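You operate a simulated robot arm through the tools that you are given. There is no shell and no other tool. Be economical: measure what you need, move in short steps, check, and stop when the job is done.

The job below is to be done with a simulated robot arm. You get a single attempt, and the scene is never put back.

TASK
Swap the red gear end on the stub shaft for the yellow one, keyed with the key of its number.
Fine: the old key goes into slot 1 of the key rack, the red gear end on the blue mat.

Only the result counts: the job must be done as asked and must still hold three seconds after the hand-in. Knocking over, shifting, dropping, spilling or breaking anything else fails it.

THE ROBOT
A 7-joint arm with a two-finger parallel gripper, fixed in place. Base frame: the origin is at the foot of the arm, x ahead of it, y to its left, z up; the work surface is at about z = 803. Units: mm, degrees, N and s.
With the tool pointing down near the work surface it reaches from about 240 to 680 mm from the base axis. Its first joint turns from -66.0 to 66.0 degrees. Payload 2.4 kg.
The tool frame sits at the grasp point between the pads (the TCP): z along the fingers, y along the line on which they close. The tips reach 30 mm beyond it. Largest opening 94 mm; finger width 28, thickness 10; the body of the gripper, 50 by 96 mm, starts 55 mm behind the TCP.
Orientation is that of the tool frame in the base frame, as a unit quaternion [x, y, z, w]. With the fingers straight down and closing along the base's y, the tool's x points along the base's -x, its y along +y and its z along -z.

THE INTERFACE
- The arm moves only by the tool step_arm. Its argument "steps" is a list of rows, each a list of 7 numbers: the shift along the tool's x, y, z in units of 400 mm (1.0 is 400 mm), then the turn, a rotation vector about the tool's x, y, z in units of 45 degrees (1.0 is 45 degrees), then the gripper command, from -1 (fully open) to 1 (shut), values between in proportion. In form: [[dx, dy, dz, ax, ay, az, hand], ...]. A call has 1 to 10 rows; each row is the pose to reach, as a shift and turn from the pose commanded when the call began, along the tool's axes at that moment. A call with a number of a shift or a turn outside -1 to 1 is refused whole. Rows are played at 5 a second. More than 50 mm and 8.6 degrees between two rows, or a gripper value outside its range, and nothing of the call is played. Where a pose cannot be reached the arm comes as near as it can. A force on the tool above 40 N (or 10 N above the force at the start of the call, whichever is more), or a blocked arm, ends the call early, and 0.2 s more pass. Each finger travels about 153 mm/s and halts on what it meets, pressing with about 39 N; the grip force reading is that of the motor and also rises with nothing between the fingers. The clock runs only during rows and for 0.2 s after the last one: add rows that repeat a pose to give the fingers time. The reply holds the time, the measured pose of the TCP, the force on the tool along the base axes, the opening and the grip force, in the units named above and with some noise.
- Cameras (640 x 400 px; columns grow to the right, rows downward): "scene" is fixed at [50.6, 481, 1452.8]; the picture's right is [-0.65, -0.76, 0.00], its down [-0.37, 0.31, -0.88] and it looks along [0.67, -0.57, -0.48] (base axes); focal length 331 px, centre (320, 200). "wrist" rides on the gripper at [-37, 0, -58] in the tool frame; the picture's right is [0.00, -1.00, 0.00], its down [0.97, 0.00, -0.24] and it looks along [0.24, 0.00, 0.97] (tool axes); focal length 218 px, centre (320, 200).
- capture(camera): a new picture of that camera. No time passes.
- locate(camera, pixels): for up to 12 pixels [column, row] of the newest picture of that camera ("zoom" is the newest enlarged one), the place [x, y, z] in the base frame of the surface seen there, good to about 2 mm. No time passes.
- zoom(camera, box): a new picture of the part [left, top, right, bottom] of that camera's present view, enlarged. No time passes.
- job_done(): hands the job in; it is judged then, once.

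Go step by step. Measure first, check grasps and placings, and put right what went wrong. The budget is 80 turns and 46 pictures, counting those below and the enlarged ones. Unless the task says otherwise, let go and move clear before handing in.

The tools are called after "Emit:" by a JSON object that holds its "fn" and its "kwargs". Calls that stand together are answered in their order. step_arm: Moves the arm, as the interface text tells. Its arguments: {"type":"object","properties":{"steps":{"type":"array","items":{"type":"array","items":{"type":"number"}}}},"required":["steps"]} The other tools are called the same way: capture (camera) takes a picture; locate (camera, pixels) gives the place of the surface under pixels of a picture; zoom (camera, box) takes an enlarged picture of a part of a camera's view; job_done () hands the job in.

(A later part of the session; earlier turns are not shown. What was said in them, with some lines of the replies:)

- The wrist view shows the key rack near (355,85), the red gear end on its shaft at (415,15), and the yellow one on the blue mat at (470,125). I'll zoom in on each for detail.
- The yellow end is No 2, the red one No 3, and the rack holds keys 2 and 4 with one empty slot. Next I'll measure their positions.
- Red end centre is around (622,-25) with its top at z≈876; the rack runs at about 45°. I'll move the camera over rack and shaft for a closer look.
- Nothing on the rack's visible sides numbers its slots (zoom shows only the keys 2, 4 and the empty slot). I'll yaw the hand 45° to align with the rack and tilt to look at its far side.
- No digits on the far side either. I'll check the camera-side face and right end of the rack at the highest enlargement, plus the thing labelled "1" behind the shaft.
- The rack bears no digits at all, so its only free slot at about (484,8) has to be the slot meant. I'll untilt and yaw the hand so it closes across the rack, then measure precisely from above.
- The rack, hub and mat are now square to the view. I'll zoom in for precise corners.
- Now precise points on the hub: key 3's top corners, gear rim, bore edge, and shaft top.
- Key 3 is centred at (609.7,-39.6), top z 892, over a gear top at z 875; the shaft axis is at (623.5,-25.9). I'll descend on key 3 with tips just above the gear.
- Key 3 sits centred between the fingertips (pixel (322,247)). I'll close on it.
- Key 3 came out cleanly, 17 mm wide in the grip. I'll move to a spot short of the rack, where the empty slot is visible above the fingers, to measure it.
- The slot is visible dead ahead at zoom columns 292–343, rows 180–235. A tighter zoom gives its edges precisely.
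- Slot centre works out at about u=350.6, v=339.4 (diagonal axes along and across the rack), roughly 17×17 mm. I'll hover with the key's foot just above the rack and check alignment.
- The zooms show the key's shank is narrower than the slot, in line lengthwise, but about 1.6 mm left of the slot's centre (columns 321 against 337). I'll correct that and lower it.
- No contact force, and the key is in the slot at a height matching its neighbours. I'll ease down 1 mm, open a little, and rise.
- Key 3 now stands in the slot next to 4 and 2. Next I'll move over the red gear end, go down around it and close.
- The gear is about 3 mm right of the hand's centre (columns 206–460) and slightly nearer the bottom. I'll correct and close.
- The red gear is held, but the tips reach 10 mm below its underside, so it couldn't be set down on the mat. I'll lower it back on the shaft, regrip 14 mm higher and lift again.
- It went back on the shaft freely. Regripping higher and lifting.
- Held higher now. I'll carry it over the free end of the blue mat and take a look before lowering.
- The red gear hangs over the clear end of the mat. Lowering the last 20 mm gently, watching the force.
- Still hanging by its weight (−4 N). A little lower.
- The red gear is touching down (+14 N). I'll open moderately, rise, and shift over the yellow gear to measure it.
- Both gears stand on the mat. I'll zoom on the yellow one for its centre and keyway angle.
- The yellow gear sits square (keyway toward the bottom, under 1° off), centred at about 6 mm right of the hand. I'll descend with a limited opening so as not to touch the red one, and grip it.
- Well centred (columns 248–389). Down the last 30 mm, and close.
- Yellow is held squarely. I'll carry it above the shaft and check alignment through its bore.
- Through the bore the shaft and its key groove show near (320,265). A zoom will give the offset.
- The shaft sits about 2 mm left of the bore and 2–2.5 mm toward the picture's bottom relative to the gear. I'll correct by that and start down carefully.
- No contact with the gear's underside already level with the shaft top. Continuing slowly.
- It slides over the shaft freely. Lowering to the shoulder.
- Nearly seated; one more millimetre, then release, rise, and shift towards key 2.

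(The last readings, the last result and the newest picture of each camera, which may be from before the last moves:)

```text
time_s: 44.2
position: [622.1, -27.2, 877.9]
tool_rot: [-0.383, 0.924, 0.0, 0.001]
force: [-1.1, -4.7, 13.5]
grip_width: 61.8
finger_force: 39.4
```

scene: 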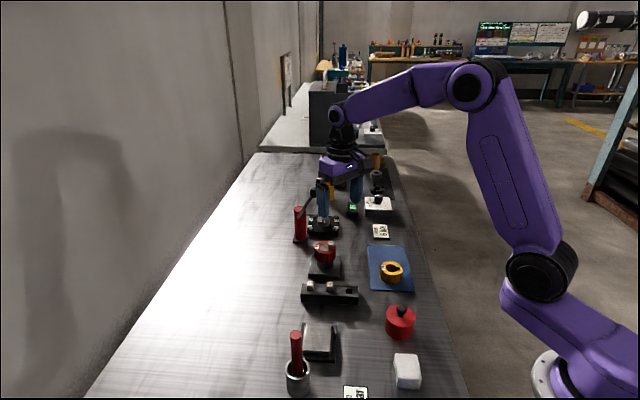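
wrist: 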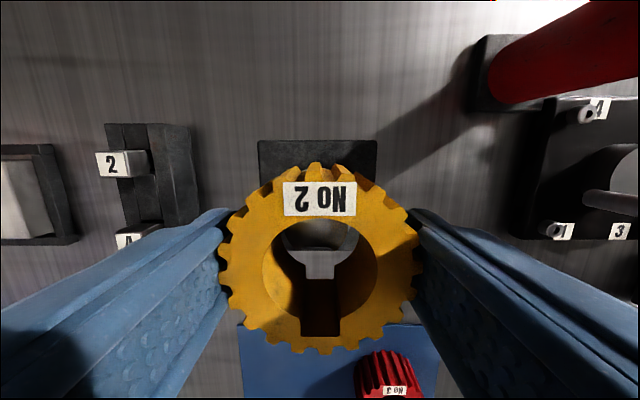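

Seated (+13.5 N). Releasing slowly and rising for a look.

Emit:
{"fn": "step_arm", "kwargs": {"steps": [[0, 0, -0.002, 0, 0, 0, -0.2], [0, 0, -0.002, 0, 0, 0, -0.5], [0, 0, -0.002, 0, 0, 0, -0.8], [0, 0, -0.08, 0, 0, 0, -0.8], [0, 0, -0.18, 0, 0, 0, -0.8], [0, 0, -0.27, 0, 0, 0, -0.8], [0, 0, -0.27, 0, 0, 0, -0.8]]}}

Emit:
{"fn": "zoom", "kwargs": {"camera": "wrist", "box": [256, 145, 384, 225]}}

Emit:
{"fn": "locate", "kwargs": {"camera": "zoom", "pixels": [[160, 180], [480, 180], [320, 60], [320, 180], [250, 330], [390, 330], [320, 330], [320, 290]]}}

```text
time_s: 45.8
position: [621.2, -25.6, 983.9]
tool_rot: [-0.382, 0.924, 0.001, 0.0]
force: [0.8, 0.1, 0.0]
grip_width: 84.6
finger_force: 0.1
```

```text
5.00 times, centred on (320, 185) of wrist
```

zoom: 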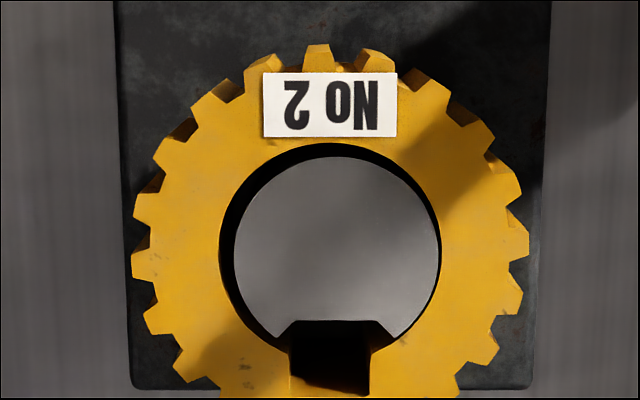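

```text
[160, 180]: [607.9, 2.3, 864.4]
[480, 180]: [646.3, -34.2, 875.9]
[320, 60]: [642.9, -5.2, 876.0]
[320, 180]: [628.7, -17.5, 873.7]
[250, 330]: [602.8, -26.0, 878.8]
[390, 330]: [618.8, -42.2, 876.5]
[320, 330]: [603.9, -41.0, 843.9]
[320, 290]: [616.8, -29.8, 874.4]
```

The yellow gear sits on the shaft, keyway and groove lined up (within 1 mm). Now to key 2 at the rack.

Emit:
{"fn": "step_arm", "kwargs": {"steps": [[-0.02, 0.1, 0, 0, 0, 0, -0.2], [-0.04, 0.2, 0, 0, 0, 0, -0.2], [-0.069, 0.298, 0, 0, 0, 0, -0.2], [-0.069, 0.298, 0, 0, 0, 0, -0.2], [-0.069, 0.298, 0.1, 0, 0, 0, -0.2], [-0.069, 0.298, 0.2, 0, 0, 0, -0.2], [-0.069, 0.298, 0.2, 0, 0, 0, -0.2]]}}

Emit:
{"fn": "capture", "kwargs": {"camera": "wrist"}}

```text
time_s: 47.4
position: [557.3, 78.4, 904.1]
tool_rot: [-0.383, 0.924, 0.0, 0.0]
force: [-0.7, -0.5, 0.0]
grip_width: 56.3
finger_force: 0.0
```

```text
5 pictures are left
```

wrist: 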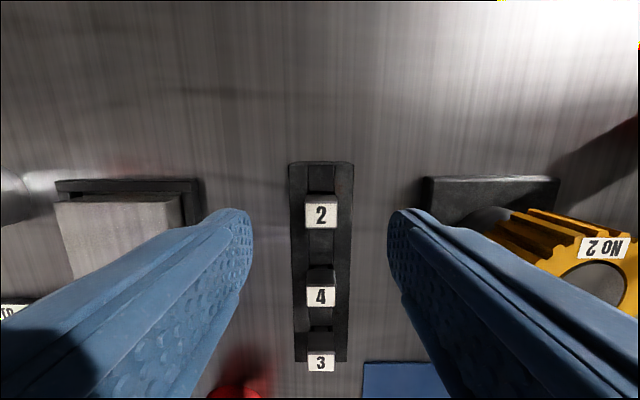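

Key 2 is centred between the fingers at (321,215). Down, close, and lift.

Emit:
{"fn": "step_arm", "kwargs": {"steps": [[0, 0, 0.05, 0, 0, 0, -0.2], [0, 0, 0.094, 0, 0, 0, -0.2], [0, 0, 0.094, 0, 0, 0, 0.4], [0, 0, 0.094, 0, 0, 0, 1], [0, 0, 0.094, 0, 0, 0, 1], [0, 0, 0.094, 0, 0, 0, 1]]}}

Emit:
{"fn": "step_arm", "kwargs": {"steps": [[0, 0, -0.03, 0, 0, 0, 1], [0, 0, -0.1, 0, 0, 0, 1], [0, 0, -0.2, 0, 0, 0, 1], [0, 0, -0.27, 0, 0, 0, 1], [0, 0, -0.27, 0, 0, 0, 1]]}}

```text
time_s: 48.8
position: [559.0, 76.5, 865.9]
tool_rot: [-0.383, 0.924, 0.0, 0.0]
force: [0.4, -0.3, -0.6]
grip_width: 16.8
finger_force: 39.0
```

```text
time_s: 50.0
position: [557.2, 75.9, 975.1]
tool_rot: [-0.382, 0.924, 0.0, 0.0]
force: [0.3, 0.5, -0.5]
grip_width: 17.2
finger_force: 39.4
```

Key 2 is out. I'll carry it above the keyway and check with the wrist camera before inserting.

Emit:
{"fn": "step_arm", "kwargs": {"steps": [[0.03, -0.1, 0, 0, 0, 0, 1], [0.07, -0.2, 0, 0, 0, 0, 1], [0.1155, -0.302, 0, 0, 0, 0, 1], [0.1155, -0.302, 0.04, 0, 0, 0, 1], [0.1155, -0.302, 0.07, 0, 0, 0, 1], [0.1155, -0.302, 0.07, 0, 0, 0, 1]]}}

Emit:
{"fn": "zoom", "kwargs": {"camera": "wrist", "box": [280, 170, 360, 230]}}

```text
time_s: 51.4
position: [609.7, -41.4, 947.5]
tool_rot: [-0.383, 0.924, 0.0, 0.0]
force: [0.2, -0.3, -0.6]
grip_width: 16.8
finger_force: 38.6
```

```text
6.67 times, centred on (320, 200) of wrist
```

zoom: 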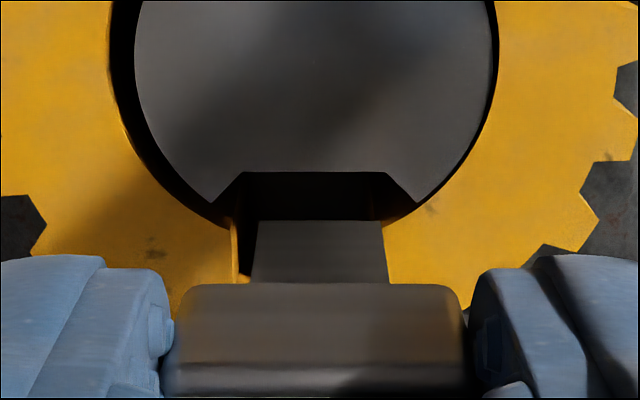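

The shank (columns 258–383) is about 1.2 mm right of where keyway and groove overlap, and about 1 mm too far toward the outside. I'll correct, then lower with force checks.

Emit:
{"fn": "step_arm", "kwargs": {"steps": [[-0.0025, 0.003, 0, 0, 0, 0, 1], [-0.0025, 0.003, 0.01, 0, 0, 0, 1], [-0.0025, 0.003, 0.02, 0, 0, 0, 1], [-0.0025, 0.003, 0.025, 0, 0, 0, 1], [-0.0025, 0.003, 0.025, 0, 0, 0, 1]]}}

```text
time_s: 52.6
position: [610.8, -39.9, 936.9]
tool_rot: [-0.383, 0.924, 0.0, 0.0]
force: [-0.2, 0.1, -0.3]
grip_width: 16.9
finger_force: 38.7
```

Emit:
{"fn": "step_arm", "kwargs": {"steps": [[0, 0, 0.005, 0, 0, 0, 1], [0, 0, 0.01, 0, 0, 0, 1], [0, 0, 0.015, 0, 0, 0, 1], [0, 0, 0.015, 0, 0, 0, 1]]}}

```text
time_s: 53.6
position: [610.6, -39.7, 930.2]
tool_rot: [-0.382, 0.924, 0.0, 0.0]
force: [-0.1, 0.0, -0.1]
grip_width: 16.8
finger_force: 38.7
```

The foot is now below the gear's top face without contact, so it's in the keyway. Continuing down.

Emit:
{"fn": "step_arm", "kwargs": {"steps": [[0, 0, 0.01, 0, 0, 0, 1], [0, 0, 0.02, 0, 0, 0, 1], [0, 0, 0.03, 0, 0, 0, 1], [0, 0, 0.04, 0, 0, 0, 1], [0, 0, 0.05, 0, 0, 0, 1], [0, 0, 0.053, 0, 0, 0, 1], [0, 0, 0.053, 0, 0, 0, 1]]}}

Emit:
{"fn": "zoom", "kwargs": {"camera": "scene", "box": [293, 225, 357, 285]}}

```text
time_s: 55.2
position: [610.2, -39.6, 909.6]
tool_rot: [-0.383, 0.924, 0.0, 0.0]
force: [0.7, 0.0, -1.2]
grip_width: 16.8
finger_force: 39.2
```

```text
6.67 times, centred on (325, 255) of scene
```

zoom: 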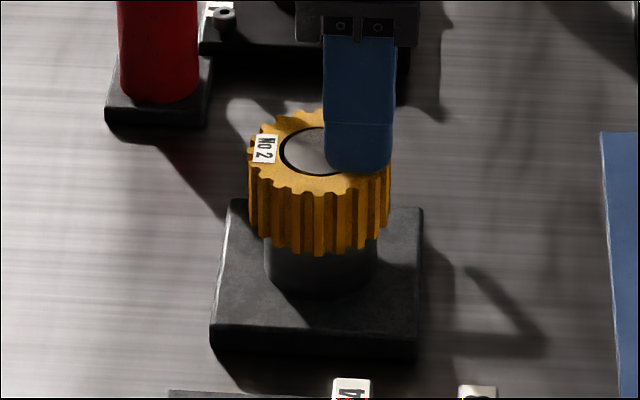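

Almost home. A last 1.5 mm to seat it.

Emit:
{"fn": "step_arm", "kwargs": {"steps": [[0, 0, 0.002, 0, 0, 0, 1], [0, 0, 0.004, 0, 0, 0, 1], [0, 0, 0.004, 0, 0, 0, 1]]}}

```text
time_s: 56.0
position: [610.1, -37.9, 909.1]
tool_rot: [-0.383, 0.924, 0.0, 0.001]
force: [-5.3, 1.9, 14.5]
grip_width: 16.9
finger_force: 39.1
```

It bottomed out (+14.5 N) at the height key 3 stood. Letting go, rising clear.

Emit:
{"fn": "step_arm", "kwargs": {"steps": [[0, 0, 0, 0, 0, 0, 0.5], [0, 0, 0, 0, 0, 0, 0.1], [0, 0, 0, 0, 0, 0, 0.1], [0, 0, -0.06, 0, 0, 0, 0.1], [0, 0, -0.16, 0, 0, 0, 0.1], [0, 0, -0.26, 0, 0, 0, -0.2], [0, 0, -0.35, 0, 0, 0, -0.2], [0, 0, -0.35, 0, 0, 0, -0.2]]}}

Emit:
{"fn": "capture", "kwargs": {"camera": "wrist"}}

Emit:
{"fn": "zoom", "kwargs": {"camera": "scene", "box": [290, 220, 450, 320]}}

Emit:
{"fn": "locate", "kwargs": {"camera": "wrist", "pixels": [[320, 208], [319, 165]]}}

```text
time_s: 57.8
position: [610.9, -38.2, 1049.0]
tool_rot: [-0.383, 0.924, 0.0, 0.0]
force: [-0.1, 0.1, 0.7]
grip_width: 56.4
finger_force: 0.0
```

```text
2 pictures are left
```

wrist: 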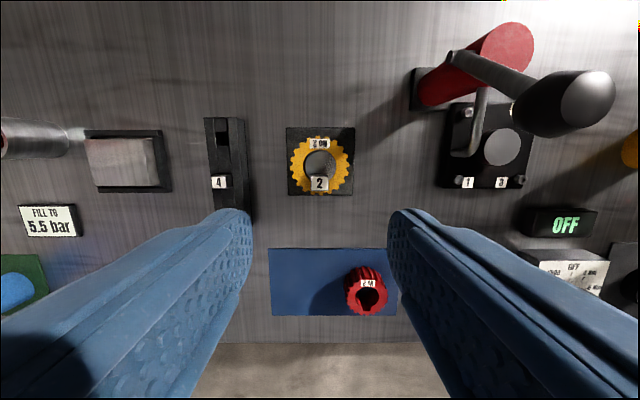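

```text
4.00 times, centred on (370, 270) of scene
```

zoom: 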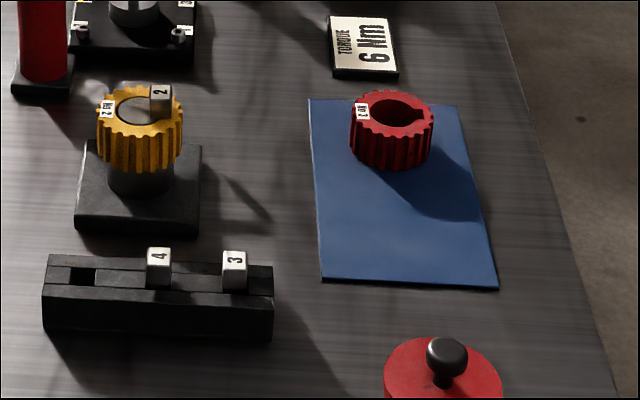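

```text
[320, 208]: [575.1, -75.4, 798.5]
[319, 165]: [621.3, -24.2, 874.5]
```

Yellow is on the shaft with key 2 at (320,183), red lies on the mat, and keys 4 and 3 stand in the rack. One last zoom on the rack, in case the vacated slot or the end shows a number.

Emit:
{"fn": "zoom", "kwargs": {"camera": "wrist", "box": [190, 105, 350, 205]}}

```text
4.00 times, centred on (270, 155) of wrist
```

zoom: 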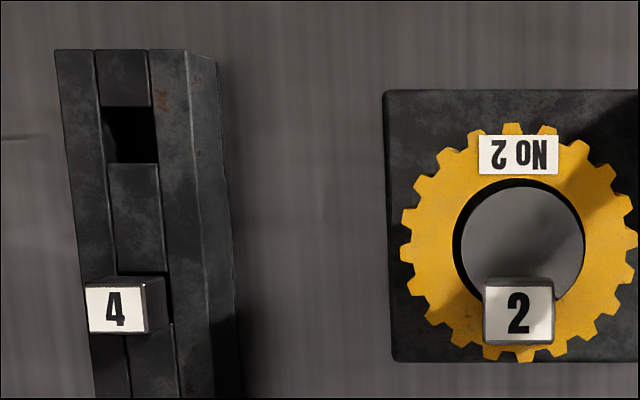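

The rack carries no slot numbers anywhere I could see, so key 3 stays in the slot that was free at the start. Key 2 is seated in the yellow gear's keyway and the hand is clear, so I'm handing in.

Emit:
{"fn": "job_done", "kwargs": {}}

```text
The job is handed in.
```

I handed the job in with everything placed, but I can't confirm that key 3 is in slot 1, because none of the rack's visible faces carries a slot number.

- **Gear swap:** the yellow gear end (No 2) is on the stub shaft, with key 2 seated in its keyway.
- **Red gear end:** it is on the blue mat.
- **Old key:** key 3 is in the one slot that was empty at the start, which I took to be slot 1. If slot 1 is the end slot key 2 came from, key 3 is in the wrong place.
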